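You operate a simulated robot arm through the tools that you are given. There is no shell and no other tool. Be economical: measure what you need, move in short steps, check, and stop when the job is done.

You are at the controls of a simulated two-armed robot. One attempt, no reset.

## Task
Cool the hot peas down in the cooler.
Fine: rails next to it empty, door shut, selector on cool, press start; wait till the display shows food cold.

The check looks at the end state, three seconds after you hand in, the way a careful person would. Anything else that was tipped, shoved, dropped, spilled or broken makes it a failure.

## Robot
Two 7-joint arms with two-finger parallel grippers on one trunk, on a base that drives. Base frame: it is fixed to the floor where the robot stands at the start and does not move with it; the origin is under the middle of the robot, x ahead of it, y to its left, z up. Lengths are in cm, angles in rad, forces in N, time in s.
The left shoulder is at the start at [5, 18.7, 98.5], the right one opposite. With the tool pointing down near the work surface each hand reaches from about 10 to 42 cm from the robot's upright axis, wherever it stands, measured 20 degrees to its own side. Places, roughly: cooler [120, 40, 80]; cooler display [80, 50, 150]; cooler door [80, 30, 90]; cooler selector [80, 30, 140]; cooler start button [80, 40, 140]; fan lever [80, 10, 140]; large grid [125, -150, 50]; large shallow pan [125, 100, 25]; medium deep pan [125, 150, 75]; medium grid [100, -150, 125]; small pan [125, 150, 100]. Payload 3.43 kg a hand.
Tool frame (each hand has its own): the origin (TCP) lies between the finger pads and is the grasp point; the fingertips stand 3 cm ahead of it; z points along the fingers, y is the line along which they close. The gripper opens to 9.4 cm. The fingers are 2.8 cm wide and 1 cm thick; the gripper's body (5 by 9.6 cm) begins 5.5 cm behind the TCP.
Orientation is that of the tool frame in the base frame, as [roll, pitch, yaw] about the fixed x, y, z axes, in that order (R = Rz(yaw) Ry(pitch) Rx(roll)). With the fingers straight down and closing along the base's y, the tool's x points along the base's -x, its y along +y and its z along -z.

## Interface
- The arms move only by the tool arm_command. It takes "left_steps", "right_steps" or both (then of equal length, played together; a hand with none holds still); each is a list that holds one entry, the list of rows, each a list of 7 numbers: the shift along the base's x, y, z in units of 20 mm (1.0 is 20 mm), then the turn, a rotation vector about the base's x, y, z in units of 6 degrees (1.0 is 6 degrees), then the gripper command, from -1 (fully open) to 1 (shut), values between in proportion. In form: [[[x, y, z, rx, ry, rz, claw], ...]]. A call has 1 to 12 rows; each row shifts and turns the commanded pose from where the row before left it. A call with a number of a shift or a turn outside -1 to 1 is refused whole. A row lasts 0.2 s, in which the tool goes at most 5 cm and 0.15 rad; a call with a longer step from one row to the next is refused whole, and so is a gripper value outside its range. Where a pose cannot be reached the arm comes as near as it can. A force on the tool above 50 N (or 10 N above the force at the start of the call, whichever is more), or a blocked arm, ends the call early, and 0.2 s more pass. The fingers move at their own pace (about 15.3 cm/s each) and stop on an object; they squeeze with about 28 N. The grip force told is the motor's: it shows also when the fingers shut on nothing. Time passes only in rows, and 0.2 s behind the last, so rows that do not move let the fingers close. It gives the time, the measured TCP pose, the force on the tool (base axes), the opening and the grip force at its end, in the units of the frame above (readings bear some noise), with the torque about the TCP (base axes, N m) and any sound that the robot's microphone picked up.
- Cameras (640 x 400 px; columns grow to the right, rows downward): "scene" is now at [14.95, 2.79, 121.62]; the picture's right is [0.24, -0.97, 0.00], its down [0.07, 0.02, -1.00] and it looks along [0.97, 0.24, 0.08] (base axes); focal length 279 px, centre (320, 200). "left" rides on the left gripper at [7.6, -1.4, -10.2] in its tool frame; the picture's right is [0.18, 0.98, 0.00], its down [-0.75, 0.14, -0.64] and it looks along [-0.63, 0.12, 0.77] (tool axes); focal length 243 px, centre (320, 200). "right" rides on the right gripper at [7.6, 1.4, -10.3] in its tool frame; the picture's right is [-0.18, 0.98, 0.00], its down [-0.75, -0.14, -0.64] and it looks along [-0.63, -0.12, 0.77] (tool axes); focal length 243 px, centre (320, 200). There is no depth. A picture from a camera that has moved, and an enlarged one, comes with that camera's place and axes in the base frame and with its lens. The place of the scene camera against the robot may be out by one fixed shift of up to 1.8 cm in any direction.
- get_image(camera): a new picture of that camera. It takes no simulated time.
- raise_lower(by): slides the trunk up (or, below 0, down) by that many cm; the arms and the scene camera ride with it, the base frame stays. It gives what a move gives, with no picture.
- roll_base(legs): drives the robot by 1 to 6 legs, each [ahead, left, turn to the left] in cm, cm and rad, along the robot's own axes; the way and the turn of a leg run together, so that a leg with both is an arc; at most 150 cm and 3.142 rad a leg. The arms and the cameras ride along, it lands a little off, and it stops where it bumps. It gives what a move gives.
- turn_head(pan, tilt): turns the head with the scene camera to pan (to the left, within 1.396 rad either way) and tilt (down, from -0.506 to 1.204), counted from straight ahead of the robot. It gives what a move gives.
- enlarge(camera, box): a new picture of the part [left, top, right, bottom] of that camera's present view, enlarged. It takes no simulated time.
- sign_off(): hands the job in; it is judged then, once.

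Go step by step. Nothing tells you exact positions but the pictures and the camera data: compare them with the known pose of the tool, close in by small moves and look again before you grip or let go. The budget is 120 turns and 108 pictures, counting those below and the enlarged ones. Unless the task says otherwise, let go and move clear before handing in, and close with one line.

The tools are called as a command line: name --argument value ..., lists and objects as JSON in quotes. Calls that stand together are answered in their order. arm_command: Moves the arms, as the interface text tells. Its arguments: {"type":"object","properties":{"left_steps":{"type":"array","items":{"type":"array","items":{"type":"array","items":{"type":"number"}}}},"right_steps":{"type":"array","items":{"type":"array","items":{"type":"array","items":{"type":"number"}}}}},"required":[]} The other tools are called the same way: raise_lower (by) slides the trunk up or down; roll_base (legs) drives the base; turn_head (pan, tilt) turns the head that bears the scene camera; get_image (camera) takes a picture; enlarge (camera, box) takes an enlarged picture of a part of a camera's view; sign_off () hands the job in.

At the start:

```text
time: 0.0
left_tcp_pos: [37.9, 23.02, 119.27]
left_orientation: [3.14, 0.0, -3.14]
left_contact_force: [0.5, -0.4, -0.3]
left_torque: [0.01, 0.0, 0.06]
left_width: 9.4
left_gripper_force: 0.0
right_tcp_pos: [38.86, -11.21, 119.12]
right_orientation: [-3.141, -0.001, 3.141]
right_contact_force: [0.0, 0.1, 0.9]
right_torque: [-0.04, 0.0, -0.02]
right_width: 9.38
right_gripper_force: 0.1
trunk travel left (down, up): [-20.0, 23.2]
robot x, y, heading: [0.11, 0.08, -0.001]
head pan, tilt: [0.244, -0.075]
```

scene: 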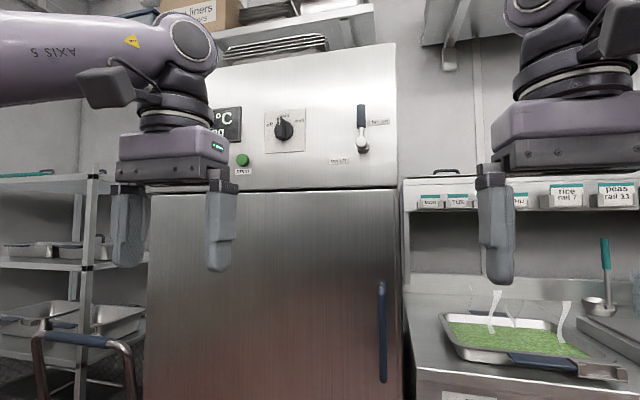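
right: 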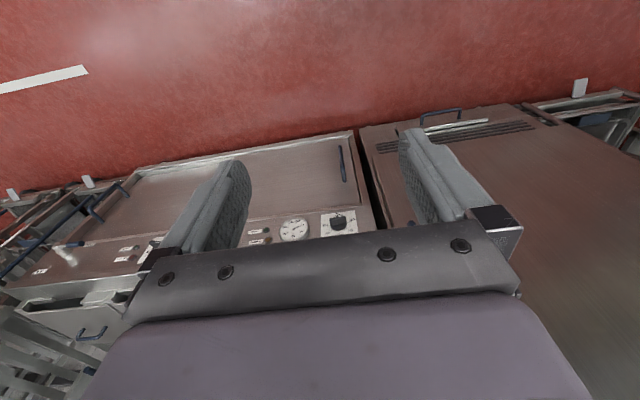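
left: 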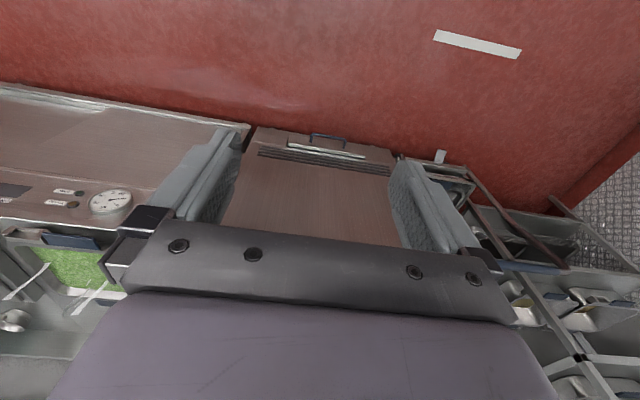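

I see the cooler in front with its door shut and the steaming peas on the counter to the right of it. I'll look closer at the labels, the controls and the peas first.

enlarge --camera "scene" --box '[400, 160, 640, 310]'

enlarge --camera "scene" --box '[200, 80, 400, 205]'

turn_head --pan -0.35 --tilt 0.35

get_image --camera "scene"

```text
2.67 times, centred on (520, 235) of scene
camera zoom: at [14.95, 2.79, 121.62], right [0.24, -0.97, 0.0], down [0.07, 0.02, -1.0], along [0.97, 0.24, 0.08], focal length 744 px, centre (-213, 107)
```

zoom: 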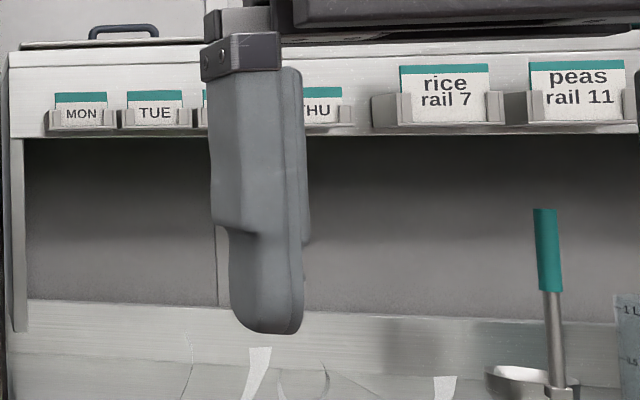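

```text
3.20 times, centred on (300, 142) of scene
camera zoom: at [14.95, 2.79, 121.62], right [0.24, -0.97, 0.0], down [0.07, 0.02, -1.0], along [0.97, 0.24, 0.08], focal length 893 px, centre (384, 384)
```

zoom: 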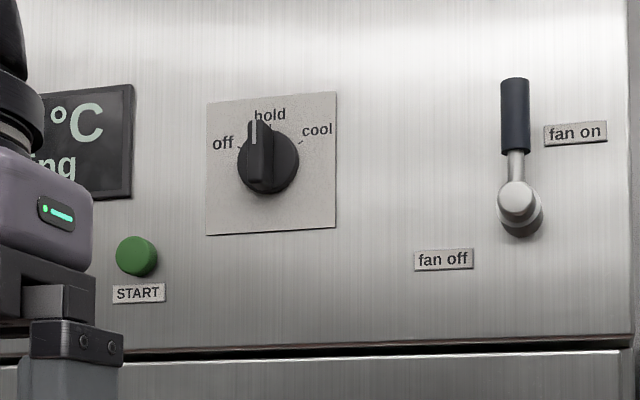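

```text
time: 1.0
left_tcp_pos: [38.01, 23.07, 119.27]
left_orientation: [-3.14, 0.0, -3.141]
left_contact_force: [-0.6, 0.3, 0.0]
left_torque: [-0.02, 0.02, 0.01]
left_width: 9.42
left_gripper_force: 0.1
right_tcp_pos: [38.81, -11.23, 118.98]
right_orientation: [-3.139, 0.001, -3.141]
right_contact_force: [0.0, 0.2, 0.4]
right_torque: [0.0, 0.0, -0.01]
right_width: 9.4
right_gripper_force: 0.1
trunk travel left (down, up): [-20.0, 23.2]
robot x, y, heading: [0.36, -0.13, -0.002]
head pan, tilt: [-0.351, 0.351]
```

```text
102 pictures are left
camera scene: at [15.18, -2.53, 117.71], right [-0.34, -0.94, 0.0], down [-0.32, 0.12, -0.94], along [0.88, -0.32, -0.34], focal length 279 px, centre (320, 200)
```

scene: 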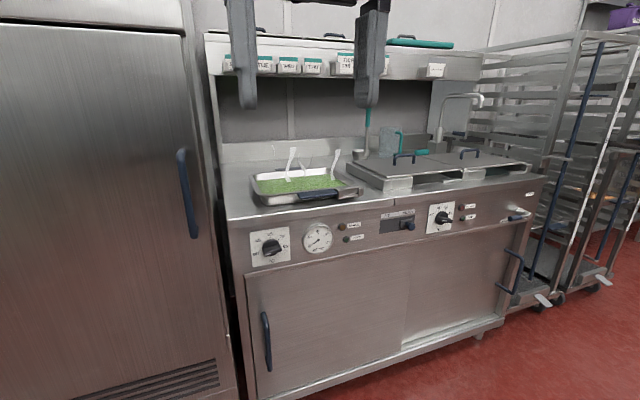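

The peas sit in a pan with blue handles on the counter; the door handle is at about [77, 4.8, 88–109], with the hinge on the left. I'll enlarge the pan and look at the display.

enlarge --camera "scene" --box '[220, 120, 420, 245]'

turn_head --pan 0.9 --tilt 0.1

get_image --camera "scene"

```text
3.20 times, centred on (320, 182) of scene
camera zoom: at [15.18, -2.53, 117.71], right [-0.34, -0.94, 0.0], down [-0.32, 0.12, -0.94], along [0.88, -0.32, -0.34], focal length 893 px, centre (320, 256)
```

zoom: 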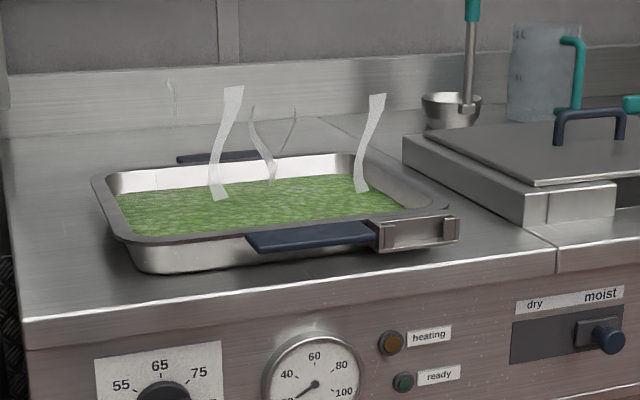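

```text
time: 2.4
left_tcp_pos: [37.84, 23.06, 119.24]
left_orientation: [-3.141, -0.001, 3.139]
left_contact_force: [0.0, -0.9, 1.5]
left_torque: [0.01, 0.01, 0.01]
left_width: 9.39
left_gripper_force: 0.0
right_tcp_pos: [38.81, -11.26, 119.01]
right_orientation: [3.141, 0.001, -3.141]
right_contact_force: [0.8, -0.2, -0.4]
right_torque: [-0.01, 0.01, -0.01]
right_width: 9.4
right_gripper_force: 0.1
trunk travel left (down, up): [-20.0, 23.2]
robot x, y, heading: [-0.14, -0.03, 0.0]
head pan, tilt: [0.901, 0.099]
```

```text
100 pictures are left
camera scene: at [12.15, 7.87, 120.04], right [0.78, -0.62, 0.0], down [-0.06, -0.08, -0.99], along [0.62, 0.78, -0.1], focal length 279 px, centre (320, 200)
```

scene: 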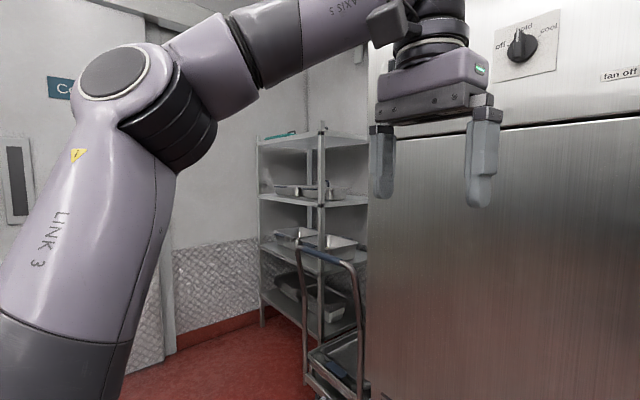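

Near pan handle is about [80, -25, 94], far one about [108, -26, 94]. First the door: I'll shift the base right so the left hand faces the handle, and turn the left hand to point ahead.

roll_base --legs '[[0, -18, 0]]'

arm_command --left_steps '[[[0.4, 0, -0.7, 0, -1, 0, -1], [0.4, 0, -0.7, 0, -1, 0, -1], [0.4, 0, -0.7, 0, -1, 0, -1], [0.4, 0, -0.7, 0, -1, 0, -1], [0.4, 0, -0.7, 0, -1, 0, -1], [0.4, 0, -0.7, 0, -1, 0, -1], [0.4, 0, -0.7, 0, -1, 0, -1], [0.4, 0, -0.7, 0, -1, 0, -1], [0.4, 0, -0.7, 0, -1, 0, -1], [0.4, 0, -0.7, 0, -1, 0, -1], [0.4, 0, -0.7, 0, -1, 0, -1], [0.4, 0, -0.7, 0, -1, 0, -1]]]'

arm_command --left_steps '[[[0.4, 0, -0.7, 0, -1, 0, -1], [0.4, 0, -0.7, 0, -1, 0, -1], [0.4, 0, -0.7, 0, -1, 0, -1]]]'

turn_head --pan 0.3 --tilt 0.2

get_image --camera "scene"

get_image --camera "left"

```text
time: 3.9
left_tcp_pos: [37.83, 5.12, 119.26]
left_orientation: [-3.142, 0.0, -3.141]
left_contact_force: [-0.2, -1.1, -0.5]
left_torque: [-0.02, 0.02, -0.03]
left_width: 9.43
left_gripper_force: 0.1
right_tcp_pos: [38.84, -29.11, 118.97]
right_orientation: [3.14, -0.001, 3.141]
right_contact_force: [0.4, -0.8, 0.0]
right_torque: [-0.02, -0.03, -0.02]
right_width: 9.41
right_gripper_force: 0.0
trunk travel left (down, up): [-20.0, 23.2]
robot x, y, heading: [-0.16, -18.12, 0.003]
head pan, tilt: [0.901, 0.099]
```

```text
time: 6.5
left_tcp_pos: [47.42, 5.33, 102.29]
left_orientation: [-3.138, 1.258, 3.141]
left_contact_force: [-0.3, -0.1, -0.2]
left_torque: [0.0, 0.01, -0.03]
left_width: 9.4
left_gripper_force: 0.1
right_tcp_pos: [38.8, -29.01, 119.18]
right_orientation: [-3.141, 0.001, -3.14]
right_contact_force: [0.3, -0.5, 0.9]
right_torque: [-0.01, 0.04, 0.02]
right_width: 9.42
right_gripper_force: 0.1
trunk travel left (down, up): [-20.0, 23.2]
robot x, y, heading: [-0.18, -18.12, 0.001]
head pan, tilt: [0.901, 0.099]
```

```text
time: 7.3
left_tcp_pos: [48.81, 4.55, 100.35]
left_orientation: [3.134, 1.435, 3.112]
left_contact_force: [-1.2, 0.1, 0.0]
left_torque: [0.0, -0.02, 0.02]
left_width: 9.39
left_gripper_force: 0.1
left hand out of reach, approached as far as the arm can: row 2, 3
right_tcp_pos: [38.69, -29.1, 119.17]
right_orientation: [3.141, -0.001, -3.141]
right_contact_force: [0.3, -0.4, 0.5]
right_torque: [0.03, 0.03, 0.0]
right_width: 9.42
right_gripper_force: 0.0
trunk travel left (down, up): [-20.0, 23.2]
robot x, y, heading: [0.26, -17.65, -0.0]
head pan, tilt: [0.901, 0.099]
```

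```text
time: 8.3
left_tcp_pos: [48.62, 4.62, 100.25]
left_orientation: [3.128, 1.438, 3.11]
left_contact_force: [0.5, -0.4, 0.3]
left_torque: [-0.03, -0.01, -0.01]
left_width: 9.42
left_gripper_force: 0.1
right_tcp_pos: [38.75, -28.95, 119.07]
right_orientation: [3.141, 0.0, 3.141]
right_contact_force: [-0.1, 0.2, -0.5]
right_torque: [0.02, 0.0, 0.01]
right_width: 9.4
right_gripper_force: 0.1
trunk travel left (down, up): [-20.0, 23.2]
robot x, y, heading: [-0.31, -17.8, 0.001]
head pan, tilt: [0.3, 0.201]
```

```text
99 pictures are left
camera scene: at [15.33, -14.41, 119.1], right [0.3, -0.96, 0.0], down [-0.19, -0.06, -0.98], along [0.94, 0.29, -0.2], focal length 279 px, centre (320, 200)
```

scene: 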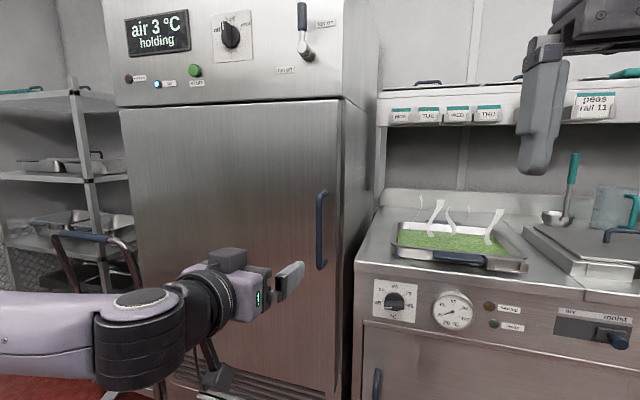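

```text
98 pictures are left
camera left: at [37.44, 3.38, 94.13], right [-0.01, 0.98, -0.18], down [-0.53, 0.15, 0.83], along [0.85, 0.1, 0.52], focal length 243 px, centre (320, 200)
```

left: 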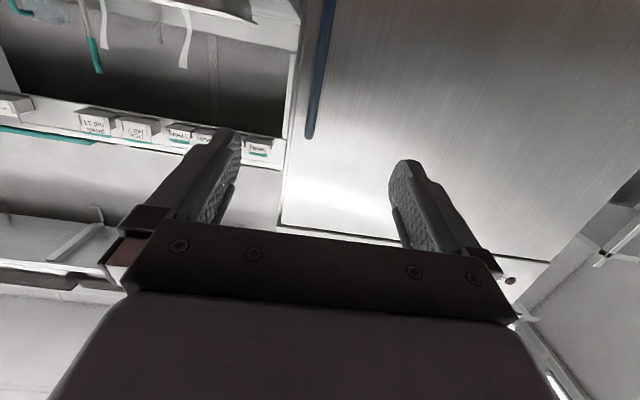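

The display reads "air 3 °C, holding". The left hand is lined up with the handle at y≈4.5; I'll drive ahead most of the way and look.

roll_base --legs '[[20, 0, 0]]'

get_image --camera "left"

get_image --camera "scene"

```text
time: 9.9
left_tcp_pos: [68.89, 4.54, 100.26]
left_orientation: [3.127, 1.435, 3.108]
left_contact_force: [0.2, -0.1, -0.2]
left_torque: [-0.02, 0.0, 0.0]
left_width: 9.42
left_gripper_force: 0.1
right_tcp_pos: [58.99, -29.11, 119.04]
right_orientation: [3.14, 0.0, -3.141]
right_contact_force: [0.1, -0.3, 0.1]
right_torque: [0.03, 0.04, -0.02]
right_width: 9.4
right_gripper_force: 0.1
trunk travel left (down, up): [-20.0, 23.2]
robot x, y, heading: [20.11, -17.84, 0.002]
head pan, tilt: [0.3, 0.201]
```

```text
97 pictures are left
camera left: at [57.69, 3.35, 94.13], right [-0.01, 0.98, -0.18], down [-0.53, 0.15, 0.83], along [0.85, 0.1, 0.52], focal length 243 px, centre (320, 200)
```

left: 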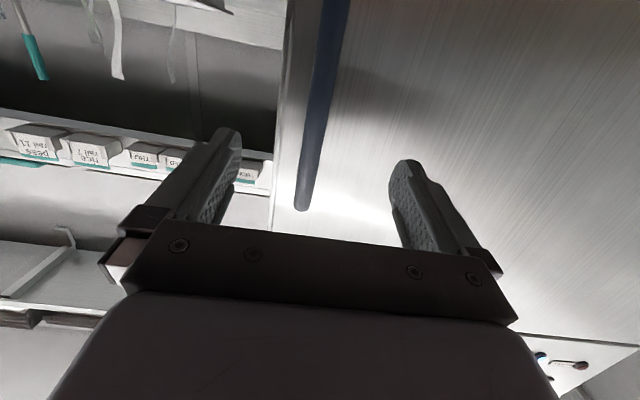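

```text
96 pictures are left
camera scene: at [35.57, -14.43, 119.1], right [0.3, -0.96, 0.0], down [-0.19, -0.06, -0.98], along [0.94, 0.29, -0.2], focal length 279 px, centre (320, 200)
```

scene: 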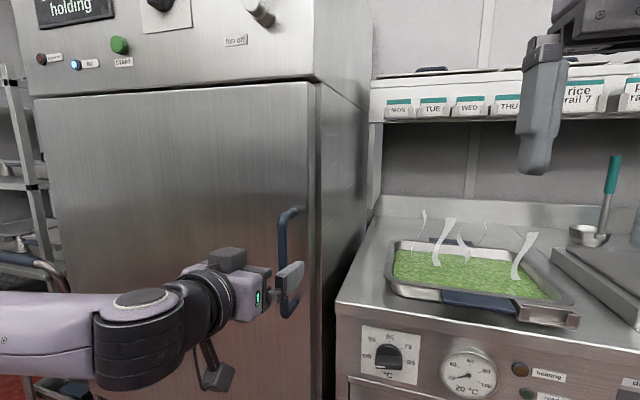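

The handle bar is at about [78.4, 4.2], between the fingers. I'll advance 8 cm and check before closing.

roll_base --legs '[[8, 0, 0]]'

get_image --camera "left"

enlarge --camera "scene" --box '[160, 180, 380, 380]'

```text
time: 11.0
left_tcp_pos: [76.79, 4.61, 100.22]
left_orientation: [3.127, 1.434, 3.108]
left_contact_force: [-0.6, -0.8, 0.2]
left_torque: [-0.02, -0.01, -0.02]
left_width: 9.4
left_gripper_force: 0.0
right_tcp_pos: [66.74, -29.1, 119.13]
right_orientation: [-3.141, -0.001, 3.138]
right_contact_force: [-0.7, -0.7, -0.8]
right_torque: [0.02, 0.0, -0.03]
right_width: 9.4
right_gripper_force: 0.1
trunk travel left (down, up): [-20.0, 23.2]
robot x, y, heading: [28.28, -18.08, -0.005]
head pan, tilt: [0.3, 0.201]
```

```text
95 pictures are left
camera left: at [65.54, 3.3, 94.13], right [-0.01, 0.98, -0.18], down [-0.53, 0.15, 0.83], along [0.85, 0.1, 0.52], focal length 243 px, centre (320, 200)
```

left: 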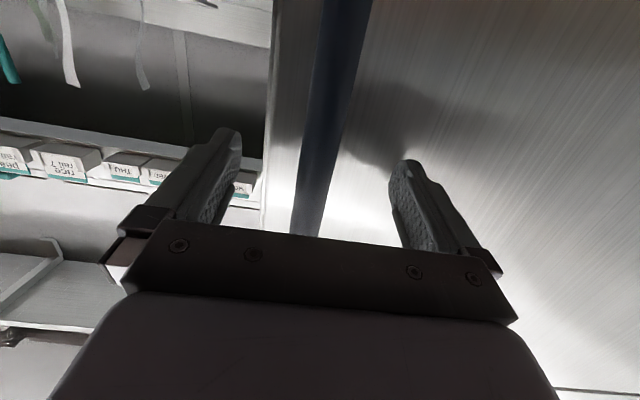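

```text
2.00 times, centred on (270, 280) of scene
camera zoom: at [43.39, -14.46, 119.1], right [0.29, -0.96, 0.0], down [-0.19, -0.06, -0.98], along [0.94, 0.29, -0.2], focal length 558 px, centre (420, 40)
```

zoom: 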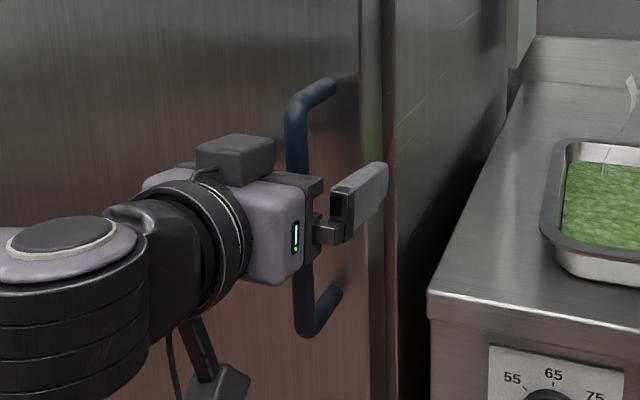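

The bar lies between the open fingers; I close on it.

arm_command --left_steps '[[[0, 0, 0, 0, 0, 0, 1], [0, 0, 0, 0, 0, 0, 1], [0, 0, 0, 0, 0, 0, 1], [0, 0, 0, 0, 0, 0, 1]]]'

get_image --camera "left"

```text
time: 12.0
left_tcp_pos: [76.64, 4.0, 100.26]
left_orientation: [3.109, 1.434, 3.078]
left_contact_force: [-2.3, -25.7, -4.7]
left_torque: [-0.41, -0.97, 0.39]
left_width: 2.06
left_gripper_force: 45.3
right_tcp_pos: [66.79, -29.47, 119.03]
right_orientation: [3.139, 0.0, 3.138]
right_contact_force: [0.4, 0.2, 0.2]
right_torque: [-0.01, -0.01, -0.02]
right_width: 9.42
right_gripper_force: 0.1
trunk travel left (down, up): [-20.0, 23.2]
robot x, y, heading: [27.6, -18.08, -0.008]
head pan, tilt: [0.3, 0.201]
```

```text
93 pictures are left
camera left: at [65.44, 2.93, 94.16], right [0.01, 0.98, -0.18], down [-0.53, 0.15, 0.83], along [0.85, 0.09, 0.52], focal length 243 px, centre (320, 200)
```

left: 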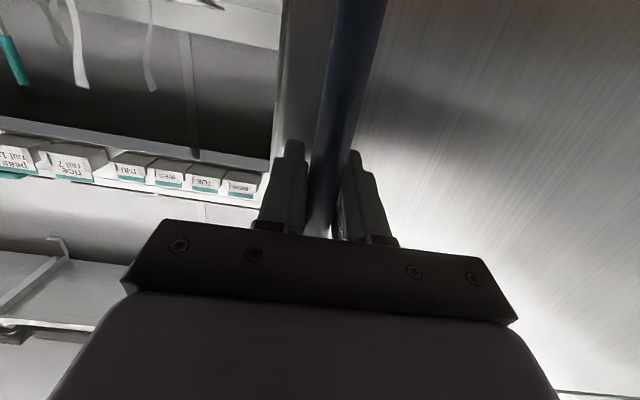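

Gripped (2.1 cm). I pull the door by rolling back in a slight arc.

roll_base --legs '[[-12, 1, 0]]'

get_image --camera "scene"

```text
time: 13.2
left_tcp_pos: [64.77, 6.49, 100.27]
left_orientation: [-3.128, 1.437, -3.126]
left_contact_force: [9.5, 32.7, 6.6]
left_torque: [0.28, 0.99, -0.49]
left_width: 2.04
left_gripper_force: 45.1
right_tcp_pos: [54.72, -27.58, 119.07]
right_orientation: [-3.138, 0.001, 3.141]
right_contact_force: [0.5, 0.1, -0.2]
right_torque: [-0.01, 0.02, -0.03]
right_width: 9.44
right_gripper_force: 0.0
trunk travel left (down, up): [-20.0, 23.2]
robot x, y, heading: [15.88, -16.37, -0.001]
head pan, tilt: [0.3, 0.201]
```

```text
92 pictures are left
camera scene: at [31.41, -13.05, 119.1], right [0.29, -0.96, 0.0], down [-0.19, -0.06, -0.98], along [0.94, 0.29, -0.2], focal length 279 px, centre (320, 200)
```

scene: 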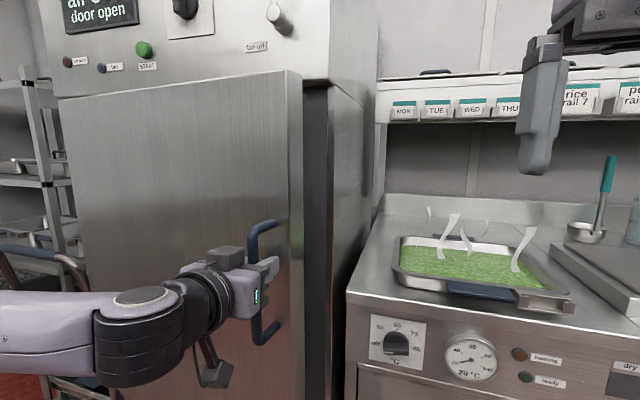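

The door is ajar (display "door open"). I go on along the arc around the hinge at about [82, 69].

roll_base --legs '[[-9, 3, 0], [-9.5, 5, 0]]'

get_image --camera "scene"

```text
time: 15.1
left_tcp_pos: [47.04, 14.85, 100.23]
left_orientation: [-3.124, 1.436, -3.109]
left_contact_force: [17.9, 28.3, -0.8]
left_torque: [0.36, -0.72, -0.34]
left_width: 2.05
left_gripper_force: 44.7
right_tcp_pos: [36.62, -19.73, 119.11]
right_orientation: [-3.138, -0.001, 3.137]
right_contact_force: [0.1, -0.1, 0.4]
right_torque: [-0.02, -0.03, -0.01]
right_width: 9.4
right_gripper_force: 0.1
trunk travel left (down, up): [-20.0, 23.2]
robot x, y, heading: [-2.01, -8.91, 0.001]
head pan, tilt: [0.3, 0.201]
```

```text
91 pictures are left
camera scene: at [13.22, -5.02, 119.06], right [0.29, -0.96, 0.0], down [-0.19, -0.06, -0.98], along [0.94, 0.29, -0.2], focal length 279 px, centre (320, 200)
```

scene: 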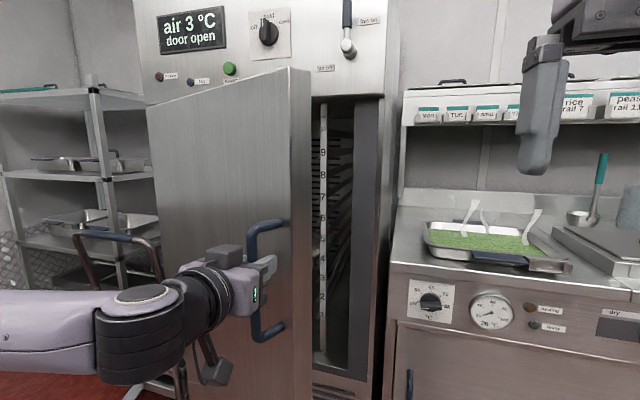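

Inside, rails are numbered along the jamb. I keep the grip and swing the door further by turning the base with the handle's arc.

roll_base --legs '[[-5.7, -0.7, 0.25], [2.1, 3.6, 0.25]]'

get_image --camera "scene"

```text
time: 17.2
left_tcp_pos: [25.24, 38.04, 100.35]
left_orientation: [3.14, 1.438, -2.631]
left_contact_force: [26.2, 14.9, 0.2]
left_torque: [0.35, 0.26, 0.01]
left_width: 2.04
left_gripper_force: 44.5
right_tcp_pos: [32.58, 2.57, 118.99]
right_orientation: [-3.14, -0.004, -2.649]
right_contact_force: [-0.3, -0.3, -1.0]
right_torque: [-0.01, 0.0, -0.04]
right_width: 9.42
right_gripper_force: 0.1
trunk travel left (down, up): [-20.0, 23.2]
robot x, y, heading: [-7.43, -5.71, 0.496]
head pan, tilt: [0.3, 0.201]
```

```text
90 pictures are left
camera scene: at [5.41, 4.2, 119.06], right [0.71, -0.7, 0.0], down [-0.14, -0.14, -0.98], along [0.69, 0.7, -0.2], focal length 279 px, centre (320, 200)
```

scene: 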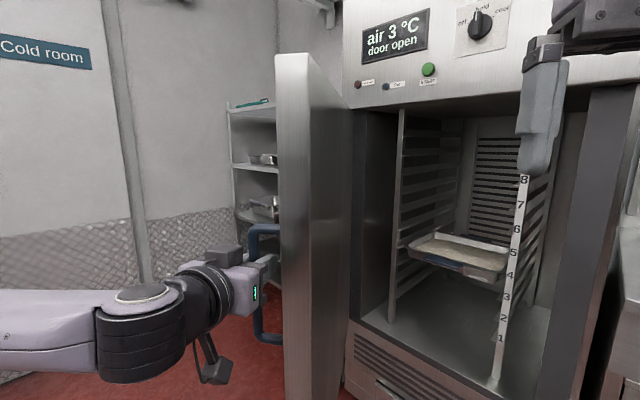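

The door is open about 57°; inside there's one pan around rail 5. I swing the door a bit wider.

roll_base --legs '[[6.5, 2.0, 0.18], [9.6, 1.3, 0.17]]'

get_image --camera "scene"

```text
time: 18.9
left_tcp_pos: [19.82, 51.95, 100.44]
left_orientation: [3.14, 1.437, -2.409]
left_contact_force: [-14.8, -5.3, 0.0]
left_torque: [0.03, -0.26, -0.89]
left_width: 2.02
left_gripper_force: 45.4
right_tcp_pos: [35.78, 20.63, 119.09]
right_orientation: [-3.141, 0.002, -2.388]
right_contact_force: [0.7, 0.3, -0.3]
right_torque: [0.01, 0.02, 0.01]
right_width: 9.41
right_gripper_force: 0.0
trunk travel left (down, up): [-20.0, 23.2]
robot x, y, heading: [0.21, 2.7, 0.754]
head pan, tilt: [0.3, 0.201]
stopped in leg 2: the force on the tool passed its limit (the readings are from after the stop); the commanded pose is now the measured one
```

```text
89 pictures are left
camera scene: at [9.25, 15.01, 119.14], right [0.87, -0.49, 0.0], down [-0.1, -0.17, -0.98], along [0.48, 0.85, -0.2], focal length 279 px, centre (320, 200)
```

scene: 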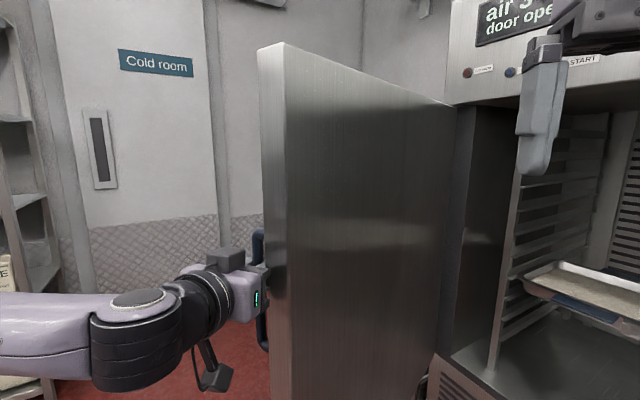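

The door is about 70° open, enough room. I let go of the handle and back away along the fingers.

arm_command --left_steps '[[[0, 0, 0, 0, 0, 0, -1], [0, 0, 0, 0, 0, 0, -1], [0, 0, 0, 0, 0, 0, -1], [0, 0, 0, 0, 0, 0, -1]]]'

roll_base --legs '[[-18, 0, 0]]'

get_image --camera "scene"

```text
time: 19.9
left_tcp_pos: [20.05, 52.01, 100.3]
left_orientation: [3.128, 1.436, -2.416]
left_contact_force: [-0.9, 0.5, 0.5]
left_torque: [-0.03, -0.04, -0.01]
left_width: 9.39
left_gripper_force: 0.1
right_tcp_pos: [35.89, 20.6, 118.99]
right_orientation: [-3.141, 0.0, -2.39]
right_contact_force: [-0.1, -0.6, -0.1]
right_torque: [0.02, -0.02, -0.02]
right_width: 9.4
right_gripper_force: 0.1
trunk travel left (down, up): [-20.0, 23.2]
robot x, y, heading: [-0.31, 2.56, 0.754]
head pan, tilt: [0.3, 0.201]
```

```text
time: 21.4
left_tcp_pos: [6.92, 39.74, 100.25]
left_orientation: [3.128, 1.436, -2.418]
left_contact_force: [-0.9, -0.2, 0.6]
left_torque: [-0.02, -0.03, -0.03]
left_width: 9.4
left_gripper_force: 0.0
right_tcp_pos: [22.9, 8.43, 119.16]
right_orientation: [-3.141, 0.001, -2.387]
right_contact_force: [0.0, -0.8, -0.1]
right_torque: [0.01, -0.01, 0.01]
right_width: 9.39
right_gripper_force: 0.0
trunk travel left (down, up): [-20.0, 23.2]
robot x, y, heading: [-12.92, -9.82, 0.751]
head pan, tilt: [0.3, 0.201]
```

```text
88 pictures are left
camera scene: at [-3.66, 2.79, 119.11], right [0.87, -0.49, 0.0], down [-0.1, -0.17, -0.98], along [0.48, 0.85, -0.2], focal length 279 px, centre (320, 200)
```

scene: 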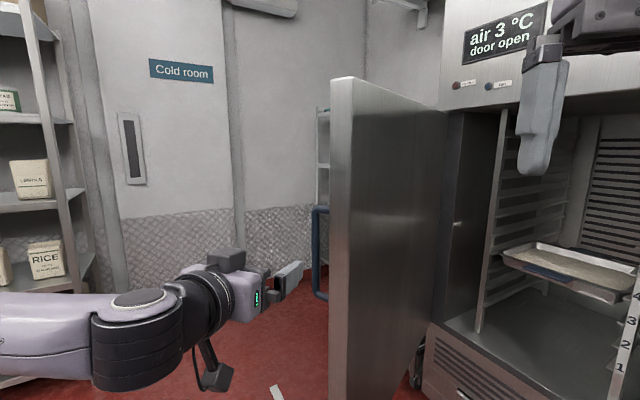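

The door stays open. I turn back to face ahead and look straight into the cooler.

roll_base --legs '[[0, 0, -0.75], [5, -8, 0]]'

turn_head --pan 0.5 --tilt 0.2

get_image --camera "scene"

enlarge --camera "scene" --box '[220, 60, 420, 320]'

```text
time: 24.5
left_tcp_pos: [40.37, 4.82, 100.29]
left_orientation: [3.128, 1.437, 3.12]
left_contact_force: [-0.1, -0.2, 0.2]
left_torque: [0.03, -0.02, 0.02]
left_width: 9.41
left_gripper_force: 0.0
right_tcp_pos: [30.92, -28.97, 119.01]
right_orientation: [3.141, 0.001, -3.134]
right_contact_force: [-0.3, 0.3, -0.8]
right_torque: [-0.01, -0.02, -0.01]
right_width: 9.41
right_gripper_force: 0.1
trunk travel left (down, up): [-20.0, 23.2]
robot x, y, heading: [-8.34, -18.39, 0.011]
head pan, tilt: [0.3, 0.201]
```

```text
time: 25.3
left_tcp_pos: [40.4, 4.87, 100.28]
left_orientation: [3.132, 1.437, 3.123]
left_contact_force: [0.7, 0.3, 0.6]
left_torque: [0.05, 0.03, -0.01]
left_width: 9.4
left_gripper_force: 0.1
right_tcp_pos: [30.92, -29.02, 119.16]
right_orientation: [3.141, -0.001, -3.134]
right_contact_force: [-0.1, -0.3, 0.4]
right_torque: [0.0, -0.02, 0.04]
right_width: 9.38
right_gripper_force: 0.0
trunk travel left (down, up): [-20.0, 23.2]
robot x, y, heading: [-7.82, -18.48, 0.007]
head pan, tilt: [0.499, 0.201]
```

```text
87 pictures are left
camera scene: at [6.56, -12.83, 119.1], right [0.49, -0.87, 0.0], down [-0.17, -0.1, -0.98], along [0.86, 0.48, -0.2], focal length 279 px, centre (320, 200)
```

scene: 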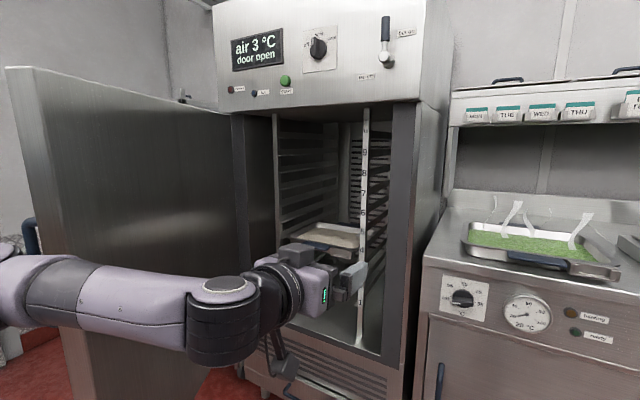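

```text
1.54 times, centred on (320, 190) of scene
camera zoom: at [6.56, -12.83, 119.1], right [0.49, -0.87, 0.0], down [-0.17, -0.1, -0.98], along [0.86, 0.48, -0.2], focal length 429 px, centre (320, 215)
```

zoom: 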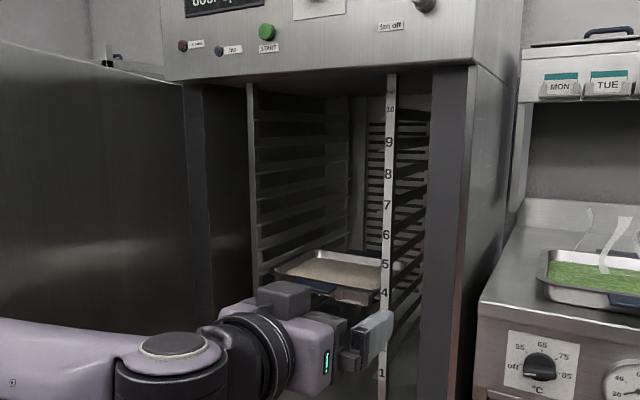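

The rack in the cooler spans about y 17–52, with a rice pan near rail 5. I need to read the top rail numbers against the opening's upper edge.

enlarge --camera "scene" --box '[260, 90, 420, 190]'

enlarge --camera "scene" --box '[260, 190, 420, 290]'

```text
4.00 times, centred on (340, 140) of scene
camera zoom: at [6.56, -12.83, 119.1], right [0.49, -0.87, 0.0], down [-0.17, -0.1, -0.98], along [0.86, 0.48, -0.2], focal length 1116 px, centre (240, 440)
```

zoom: 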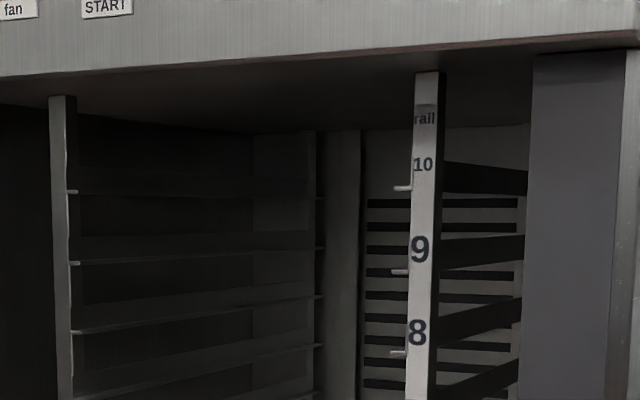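

```text
4.00 times, centred on (340, 240) of scene
camera zoom: at [6.56, -12.83, 119.1], right [0.49, -0.87, 0.0], down [-0.17, -0.1, -0.98], along [0.86, 0.48, -0.2], focal length 1116 px, centre (240, 40)
```

zoom: 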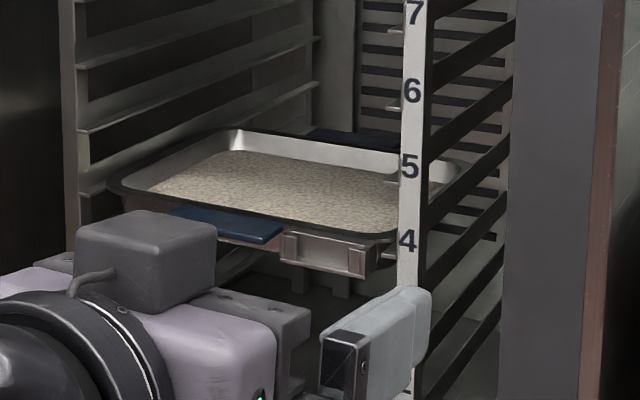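

The rack only goes up to rail 10, so card "rail 11" can't apply here; the rice sits about rail 4–5, so rail 8 (z≈108, with 7 and 9 empty) suits the peas. Now I fold the left hand back down and drive toward the peas to look at the handles.

arm_command --left_steps '[[[-0.5, 0, 0.7, 0, 1, 0, -1], [-0.5, 0, 0.7, 0, 1, 0, -1], [-0.5, 0, 0.7, 0, 1, 0, -1], [-0.5, 0, 0.7, 0, 1, 0, -1], [-0.5, 0, 0.7, 0, 1, 0, -1], [-0.5, 0, 0.7, 0, 1, 0, -1], [-0.5, 0, 0.7, 0, 1, 0, -1], [-0.5, 0, 0.7, 0, 1, 0, -1], [-0.5, 0, 0.7, 0, 1, 0, -1], [-0.5, 0, 0.7, 0, 1, 0, -1], [-0.5, 0, 0.7, 0, 1, 0, -1], [-0.5, 0, 0.7, 0, 1, 0, -1]]]'

arm_command --left_steps '[[[0, 0, 0.5, 0, 0.7, 0, -1], [0, 0, 0.5, 0, 0.7, 0, -1]]]'

roll_base --legs '[[0, -8, 0], [38, 0, 0]]'

turn_head --pan 0.0 --tilt 0.5

get_image --camera "right"

get_image --camera "scene"

```text
time: 27.9
left_tcp_pos: [28.22, 4.9, 117.18]
left_orientation: [-3.132, 0.178, 3.138]
left_contact_force: [0.1, -0.3, 0.0]
left_torque: [-0.01, -0.01, -0.03]
left_width: 9.4
left_gripper_force: 0.2
right_tcp_pos: [30.8, -28.95, 119.04]
right_orientation: [3.139, 0.001, -3.134]
right_contact_force: [1.2, 0.9, 0.4]
right_torque: [-0.01, -0.01, 0.01]
right_width: 9.43
right_gripper_force: 0.0
trunk travel left (down, up): [-20.0, 23.2]
robot x, y, heading: [-8.06, -17.89, 0.01]
head pan, tilt: [0.499, 0.201]
```

```text
time: 28.5
left_tcp_pos: [28.39, 4.74, 119.25]
left_orientation: [-3.131, 0.033, 3.14]
left_contact_force: [-0.2, 0.0, -0.9]
left_torque: [0.0, 0.01, -0.02]
left_width: 9.42
left_gripper_force: 0.0
right_tcp_pos: [30.87, -28.96, 119.09]
right_orientation: [3.14, 0.0, -3.134]
right_contact_force: [0.3, -0.7, 0.4]
right_torque: [0.0, 0.03, 0.02]
right_width: 9.39
right_gripper_force: 0.1
trunk travel left (down, up): [-20.0, 23.2]
robot x, y, heading: [-8.09, -18.13, 0.009]
head pan, tilt: [0.499, 0.201]
```

```text
time: 31.5
left_tcp_pos: [65.59, -2.62, 119.3]
left_orientation: [-3.132, 0.033, 3.14]
left_contact_force: [0.3, 0.1, 0.5]
left_torque: [0.01, 0.0, 0.02]
left_width: 9.43
left_gripper_force: 0.1
right_tcp_pos: [68.26, -36.49, 119.24]
right_orientation: [3.141, -0.001, -3.134]
right_contact_force: [0.0, -1.0, 0.3]
right_torque: [-0.02, 0.02, -0.03]
right_width: 9.42
right_gripper_force: 0.0
trunk travel left (down, up): [-20.0, 23.2]
robot x, y, heading: [29.18, -26.05, 0.008]
head pan, tilt: [0.499, 0.201]
```

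```text
time: 32.4
left_tcp_pos: [65.54, -2.7, 119.1]
left_orientation: [-3.132, 0.033, 3.139]
left_contact_force: [0.2, -0.5, 0.1]
left_torque: [-0.04, 0.0, 0.01]
left_width: 9.4
left_gripper_force: 0.0
right_tcp_pos: [68.25, -36.46, 119.09]
right_orientation: [3.141, 0.0, -3.134]
right_contact_force: [0.9, 0.4, -0.5]
right_torque: [0.03, -0.02, -0.01]
right_width: 9.42
right_gripper_force: 0.1
trunk travel left (down, up): [-20.0, 23.2]
robot x, y, heading: [29.38, -25.86, 0.01]
head pan, tilt: [0.0, 0.499]
```

```text
83 pictures are left
camera right: at [60.61, -35.1, 129.27], right [0.18, 0.98, 0.0], down [0.75, -0.14, 0.64], along [0.63, -0.11, -0.77], focal length 243 px, centre (320, 200)
```

right: 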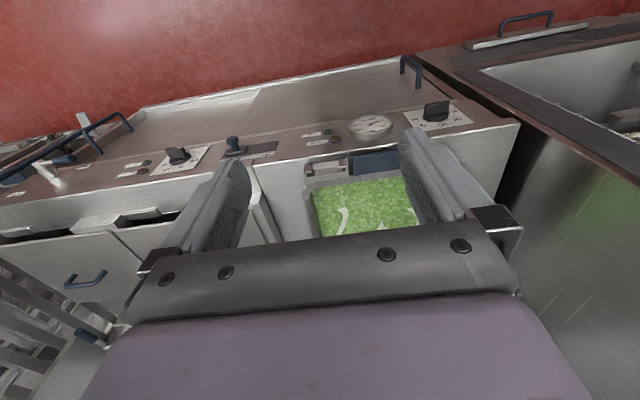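

```text
82 pictures are left
camera scene: at [44.81, -24.82, 116.34], right [0.01, -1.0, 0.0], down [-0.48, 0.0, -0.88], along [0.88, 0.01, -0.48], focal length 279 px, centre (320, 200)
```

scene: 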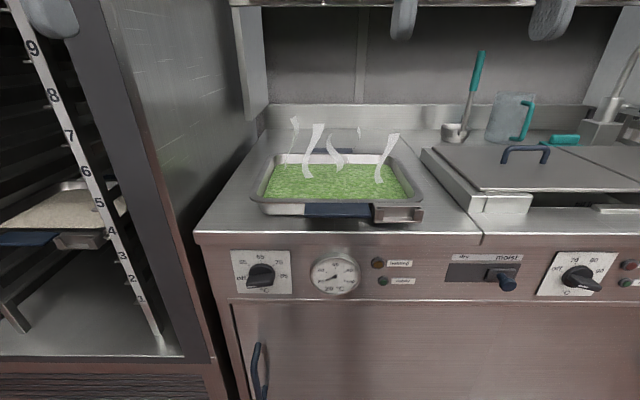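

enlarge --camera "scene" --box '[230, 110, 450, 247]'

enlarge --camera "scene" --box '[0, 150, 180, 290]'

```text
2.91 times, centred on (340, 178) of scene
camera zoom: at [44.81, -24.82, 116.34], right [0.01, -1.0, 0.0], down [-0.48, 0.0, -0.88], along [0.88, 0.01, -0.48], focal length 812 px, centre (262, 262)
```

zoom: 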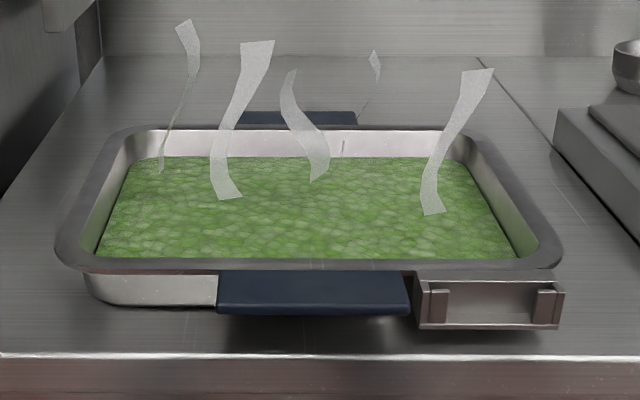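

```text
2.86 times, centred on (90, 220) of scene
camera zoom: at [44.81, -24.82, 116.34], right [0.01, -1.0, 0.0], down [-0.48, 0.0, -0.88], along [0.88, 0.01, -0.48], focal length 797 px, centre (977, 143)
```

zoom: 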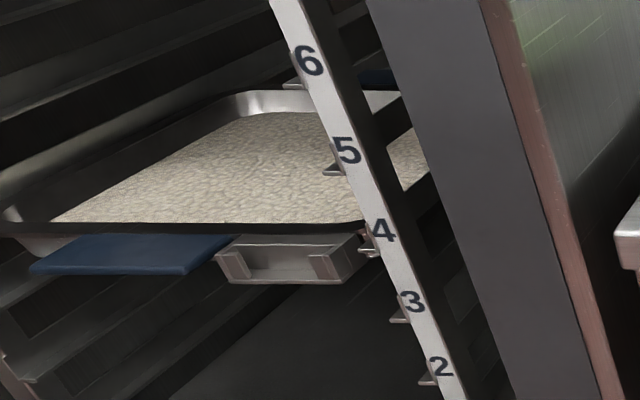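

The pan lies about x 87.6–109, y -12…-42, with its rim at z≈93.5 and solid flat tabs at the front and back. I plan to lift it by the side rims, level, but my left arm will need the door wider open, so I first check what's behind the door (the trolley).

roll_base --legs '[[-75, 0, 0], [0, 90, 0]]'

turn_head --pan 0.1 --tilt 0.3

get_image --camera "scene"

```text
time: 40.9
left_tcp_pos: [-9.7, 87.79, 119.12]
left_orientation: [-3.132, 0.033, 3.128]
left_contact_force: [-0.6, -0.7, 0.0]
left_torque: [-0.01, 0.02, 0.01]
left_width: 9.39
left_gripper_force: 0.0
right_tcp_pos: [-7.48, 53.92, 119.11]
right_orientation: [-3.141, 0.001, 3.139]
right_contact_force: [0.5, -0.2, -0.4]
right_torque: [0.02, -0.01, 0.04]
right_width: 9.39
right_gripper_force: 0.1
trunk travel left (down, up): [-20.0, 23.2]
robot x, y, heading: [-46.28, 65.34, -0.004]
head pan, tilt: [0.0, 0.499]
```

```text
time: 41.6
left_tcp_pos: [-9.7, 87.79, 119.2]
left_orientation: [-3.133, 0.035, 3.129]
left_contact_force: [0.5, 0.0, -0.8]
left_torque: [0.0, 0.02, 0.01]
left_width: 9.41
left_gripper_force: 0.0
right_tcp_pos: [-7.51, 53.85, 119.13]
right_orientation: [3.14, 0.0, 3.136]
right_contact_force: [0.1, 0.4, -0.5]
right_torque: [0.0, 0.02, -0.01]
right_width: 9.39
right_gripper_force: 0.2
trunk travel left (down, up): [-20.0, 23.2]
robot x, y, heading: [-46.04, 65.18, -0.001]
head pan, tilt: [0.099, 0.3]
```

```text
79 pictures are left
camera scene: at [-30.55, 66.8, 118.17], right [0.1, -1.0, 0.0], down [-0.29, -0.03, -0.96], along [0.95, 0.09, -0.3], focal length 279 px, centre (320, 200)
```

scene: 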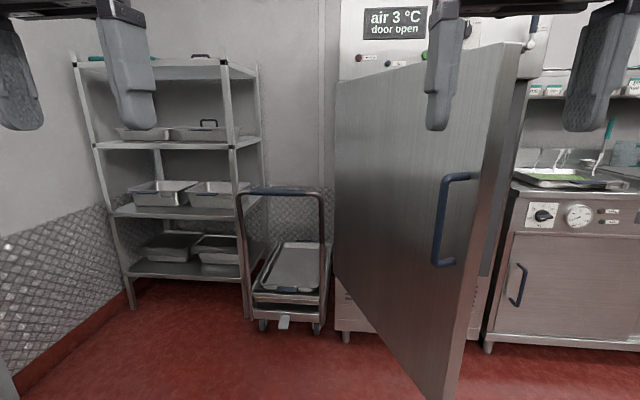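

The trolley stands clear to the left, beyond the door's swing, so the door can open past 90°. I'll go round and push it from inside with the left hand.

roll_base --legs '[[0, -53, 0], [43, 0, 0]]'

arm_command --left_steps '[[[0, 0, 0, 0, 0, 0, 1], [0, 0, 0, 0, 0, 0, 1], [0, 0, 0, 0, 0, 0, 1]]]'

turn_head --pan 0.7 --tilt 0.15

get_image --camera "scene"

```text
time: 46.4
left_tcp_pos: [19.52, 33.64, 119.33]
left_orientation: [-3.131, 0.016, 3.129]
left_contact_force: [-4.0, -1.1, 2.0]
left_torque: [0.22, -0.19, 0.07]
left_width: 9.42
left_gripper_force: 0.1
right_tcp_pos: [22.55, 0.12, 119.04]
right_orientation: [3.14, -0.001, -3.141]
right_contact_force: [0.4, 0.3, 0.7]
right_torque: [-0.01, 0.0, 0.0]
right_width: 9.38
right_gripper_force: 0.0
trunk travel left (down, up): [-20.0, 23.2]
robot x, y, heading: [-16.14, 11.37, 0.005]
head pan, tilt: [0.099, 0.3]
stopped in leg 2: the force on the tool passed its limit (the readings are from after the stop); the commanded pose is now the measured one
```

```text
time: 47.2
left_tcp_pos: [19.45, 33.62, 119.3]
left_orientation: [-3.131, 0.015, 3.131]
left_contact_force: [-4.0, -1.9, 2.1]
left_torque: [0.21, -0.26, 0.14]
left_width: 0.0
left_gripper_force: 27.5
right_tcp_pos: [22.45, 0.19, 119.12]
right_orientation: [3.14, 0.001, -3.137]
right_contact_force: [-0.8, 0.4, 0.1]
right_torque: [0.02, 0.03, 0.01]
right_width: 9.42
right_gripper_force: 0.0
trunk travel left (down, up): [-20.0, 23.2]
robot x, y, heading: [-15.93, 11.45, 0.006]
head pan, tilt: [0.099, 0.3]
```

```text
time: 48.2
left_tcp_pos: [19.4, 33.73, 119.17]
left_orientation: [-3.129, 0.018, 3.131]
left_contact_force: [-3.3, -1.3, 2.6]
left_torque: [0.22, -0.32, 0.16]
left_width: 0.0
left_gripper_force: 27.7
right_tcp_pos: [22.64, 0.01, 119.15]
right_orientation: [3.141, 0.0, -3.139]
right_contact_force: [-0.3, 0.0, 0.0]
right_torque: [0.01, -0.02, 0.01]
right_width: 9.41
right_gripper_force: 0.0
trunk travel left (down, up): [-20.0, 23.2]
robot x, y, heading: [-16.46, 11.24, 0.002]
head pan, tilt: [0.7, 0.15]
```

```text
78 pictures are left
camera scene: at [-2.83, 17.85, 119.58], right [0.65, -0.76, 0.0], down [-0.11, -0.1, -0.99], along [0.75, 0.64, -0.15], focal length 279 px, centre (320, 200)
```

scene: 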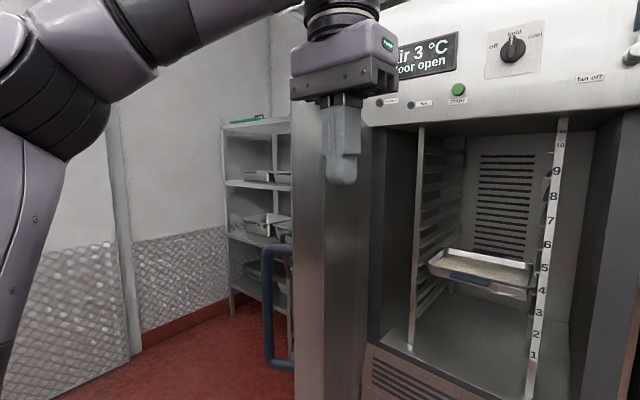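

The hand touched the door's free edge. I back off, shift right, and go in past the edge.

roll_base --legs '[[-8, 0, 0], [0, -14, 0], [30, 0, 0]]'

get_image --camera "scene"

```text
time: 51.8
left_tcp_pos: [38.85, 19.75, 120.56]
left_orientation: [-3.134, 0.054, -3.142]
left_contact_force: [0.4, -0.4, 0.1]
left_torque: [0.05, 0.01, 0.0]
left_width: 0.0
left_gripper_force: 28.6
right_tcp_pos: [42.88, -13.71, 119.44]
right_orientation: [3.136, 0.006, -3.127]
right_contact_force: [-0.1, -0.4, 0.5]
right_torque: [0.01, 0.03, -0.02]
right_width: 9.41
right_gripper_force: 0.0
trunk travel left (down, up): [-20.0, 23.2]
robot x, y, heading: [4.59, -2.9, 0.015]
head pan, tilt: [0.7, 0.15]
stopped in leg 3: the robot was blocked; the commanded pose is now the measured one
```

```text
77 pictures are left
camera scene: at [17.33, 3.62, 119.75], right [0.66, -0.76, 0.0], down [-0.1, -0.09, -0.99], along [0.75, 0.65, -0.14], focal length 279 px, centre (320, 200)
```

scene: 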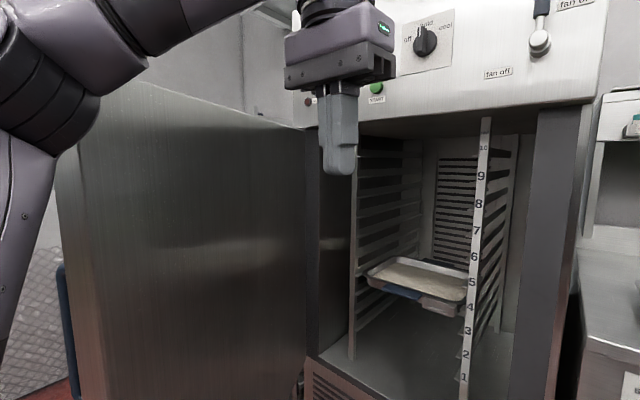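

The hand is inside the door plane, but the elbow met the edge. I ease back a little and strafe left so the hand pushes the inner face.

roll_base --legs '[[-5, 0, 0], [0, 22, 0]]'

get_image --camera "scene"

```text
time: 53.6
left_tcp_pos: [33.06, 32.63, 120.89]
left_orientation: [-3.135, 0.068, -3.138]
left_contact_force: [0.1, 1.0, 0.7]
left_torque: [0.0, 0.0, -0.01]
left_width: 0.01
left_gripper_force: 28.0
right_tcp_pos: [37.77, -0.93, 119.31]
right_orientation: [3.139, 0.004, -3.126]
right_contact_force: [-0.1, -0.1, 0.9]
right_torque: [0.02, -0.01, -0.01]
right_width: 9.39
right_gripper_force: 0.0
trunk travel left (down, up): [-20.0, 23.2]
robot x, y, heading: [-0.65, 9.83, 0.022]
head pan, tilt: [0.7, 0.15]
stopped in leg 2: the robot was blocked; the commanded pose is now the measured one
```

```text
76 pictures are left
camera scene: at [12.11, 16.48, 119.69], right [0.66, -0.75, 0.0], down [-0.1, -0.1, -0.99], along [0.74, 0.65, -0.14], focal length 279 px, centre (320, 200)
```

scene: 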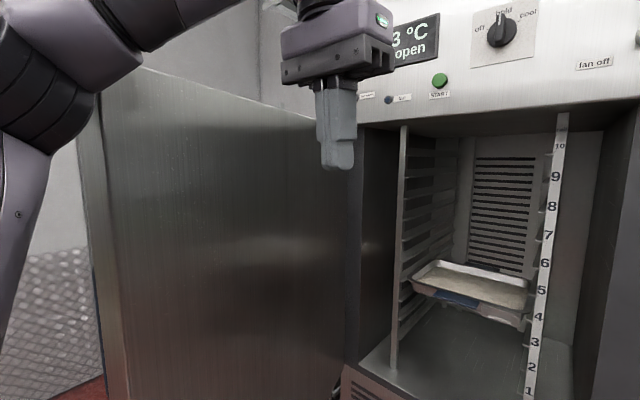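

Blocked again near the same door angle, about 70°. To learn if that's the door's stop or just my elbow, I shift right and push the inner face with the hand alone.

roll_base --legs '[[0, -5, 0]]'

arm_command --left_steps '[[[0.3, 1, 0, 0, 0, 0, 1], [0.3, 1, 0, 0, 0, 0, 1], [0.3, 1, 0, 0, 0, 0, 1], [0, 1, 0, 0, 0, 0, 1], [0, 1, 0, 0, 0, 0, 1], [0, 1, 0, 0, 0, 0, 1], [0, 1, 0, 0, 0, 0, 1], [0, 1, 0, 0, 0, 0, 1], [0, 1, 0, 0, 0, 0, 1], [0, 1, 0, 0, 0, 0, 1], [0, 1, 0, 0, 0, 0, 1], [0, 1, 0, 0, 0, 0, 1]]]'

get_image --camera "scene"

```text
time: 54.6
left_tcp_pos: [34.39, 27.75, 120.21]
left_orientation: [-3.133, 0.052, -3.139]
left_contact_force: [-0.2, 0.4, 0.1]
left_torque: [-0.01, 0.01, 0.02]
left_width: 0.0
left_gripper_force: 28.2
right_tcp_pos: [38.57, -5.79, 118.98]
right_orientation: [3.139, -0.002, -3.128]
right_contact_force: [0.1, -0.8, 0.1]
right_torque: [-0.03, 0.05, 0.04]
right_width: 9.39
right_gripper_force: 0.0
trunk travel left (down, up): [-20.0, 23.2]
robot x, y, heading: [-0.39, 4.54, 0.016]
head pan, tilt: [0.7, 0.15]
```

```text
time: 57.2
left_tcp_pos: [36.3, 38.8, 120.33]
left_orientation: [-3.133, 0.053, -3.14]
left_contact_force: [0.6, -0.7, -0.7]
left_torque: [0.03, 0.01, 0.01]
left_width: 0.01
left_gripper_force: 27.7
left hand out of reach, approached as far as the arm can: row 6, 7, 8, 9, 10, 11, 12
right_tcp_pos: [38.56, -5.81, 119.16]
right_orientation: [3.139, -0.002, -3.128]
right_contact_force: [-0.4, -0.4, 0.5]
right_torque: [0.01, 0.01, 0.01]
right_width: 9.38
right_gripper_force: 0.1
trunk travel left (down, up): [-20.0, 23.2]
robot x, y, heading: [-0.29, 4.77, 0.017]
head pan, tilt: [0.7, 0.15]
```

```text
75 pictures are left
camera scene: at [13.01, 11.62, 119.57], right [0.66, -0.75, 0.0], down [-0.11, -0.1, -0.99], along [0.75, 0.65, -0.15], focal length 279 px, centre (320, 200)
```

scene: 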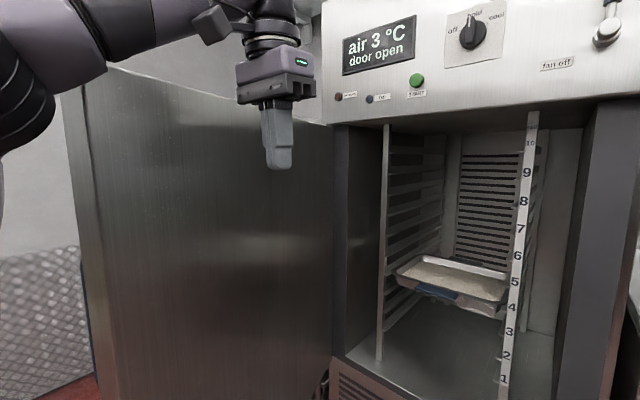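

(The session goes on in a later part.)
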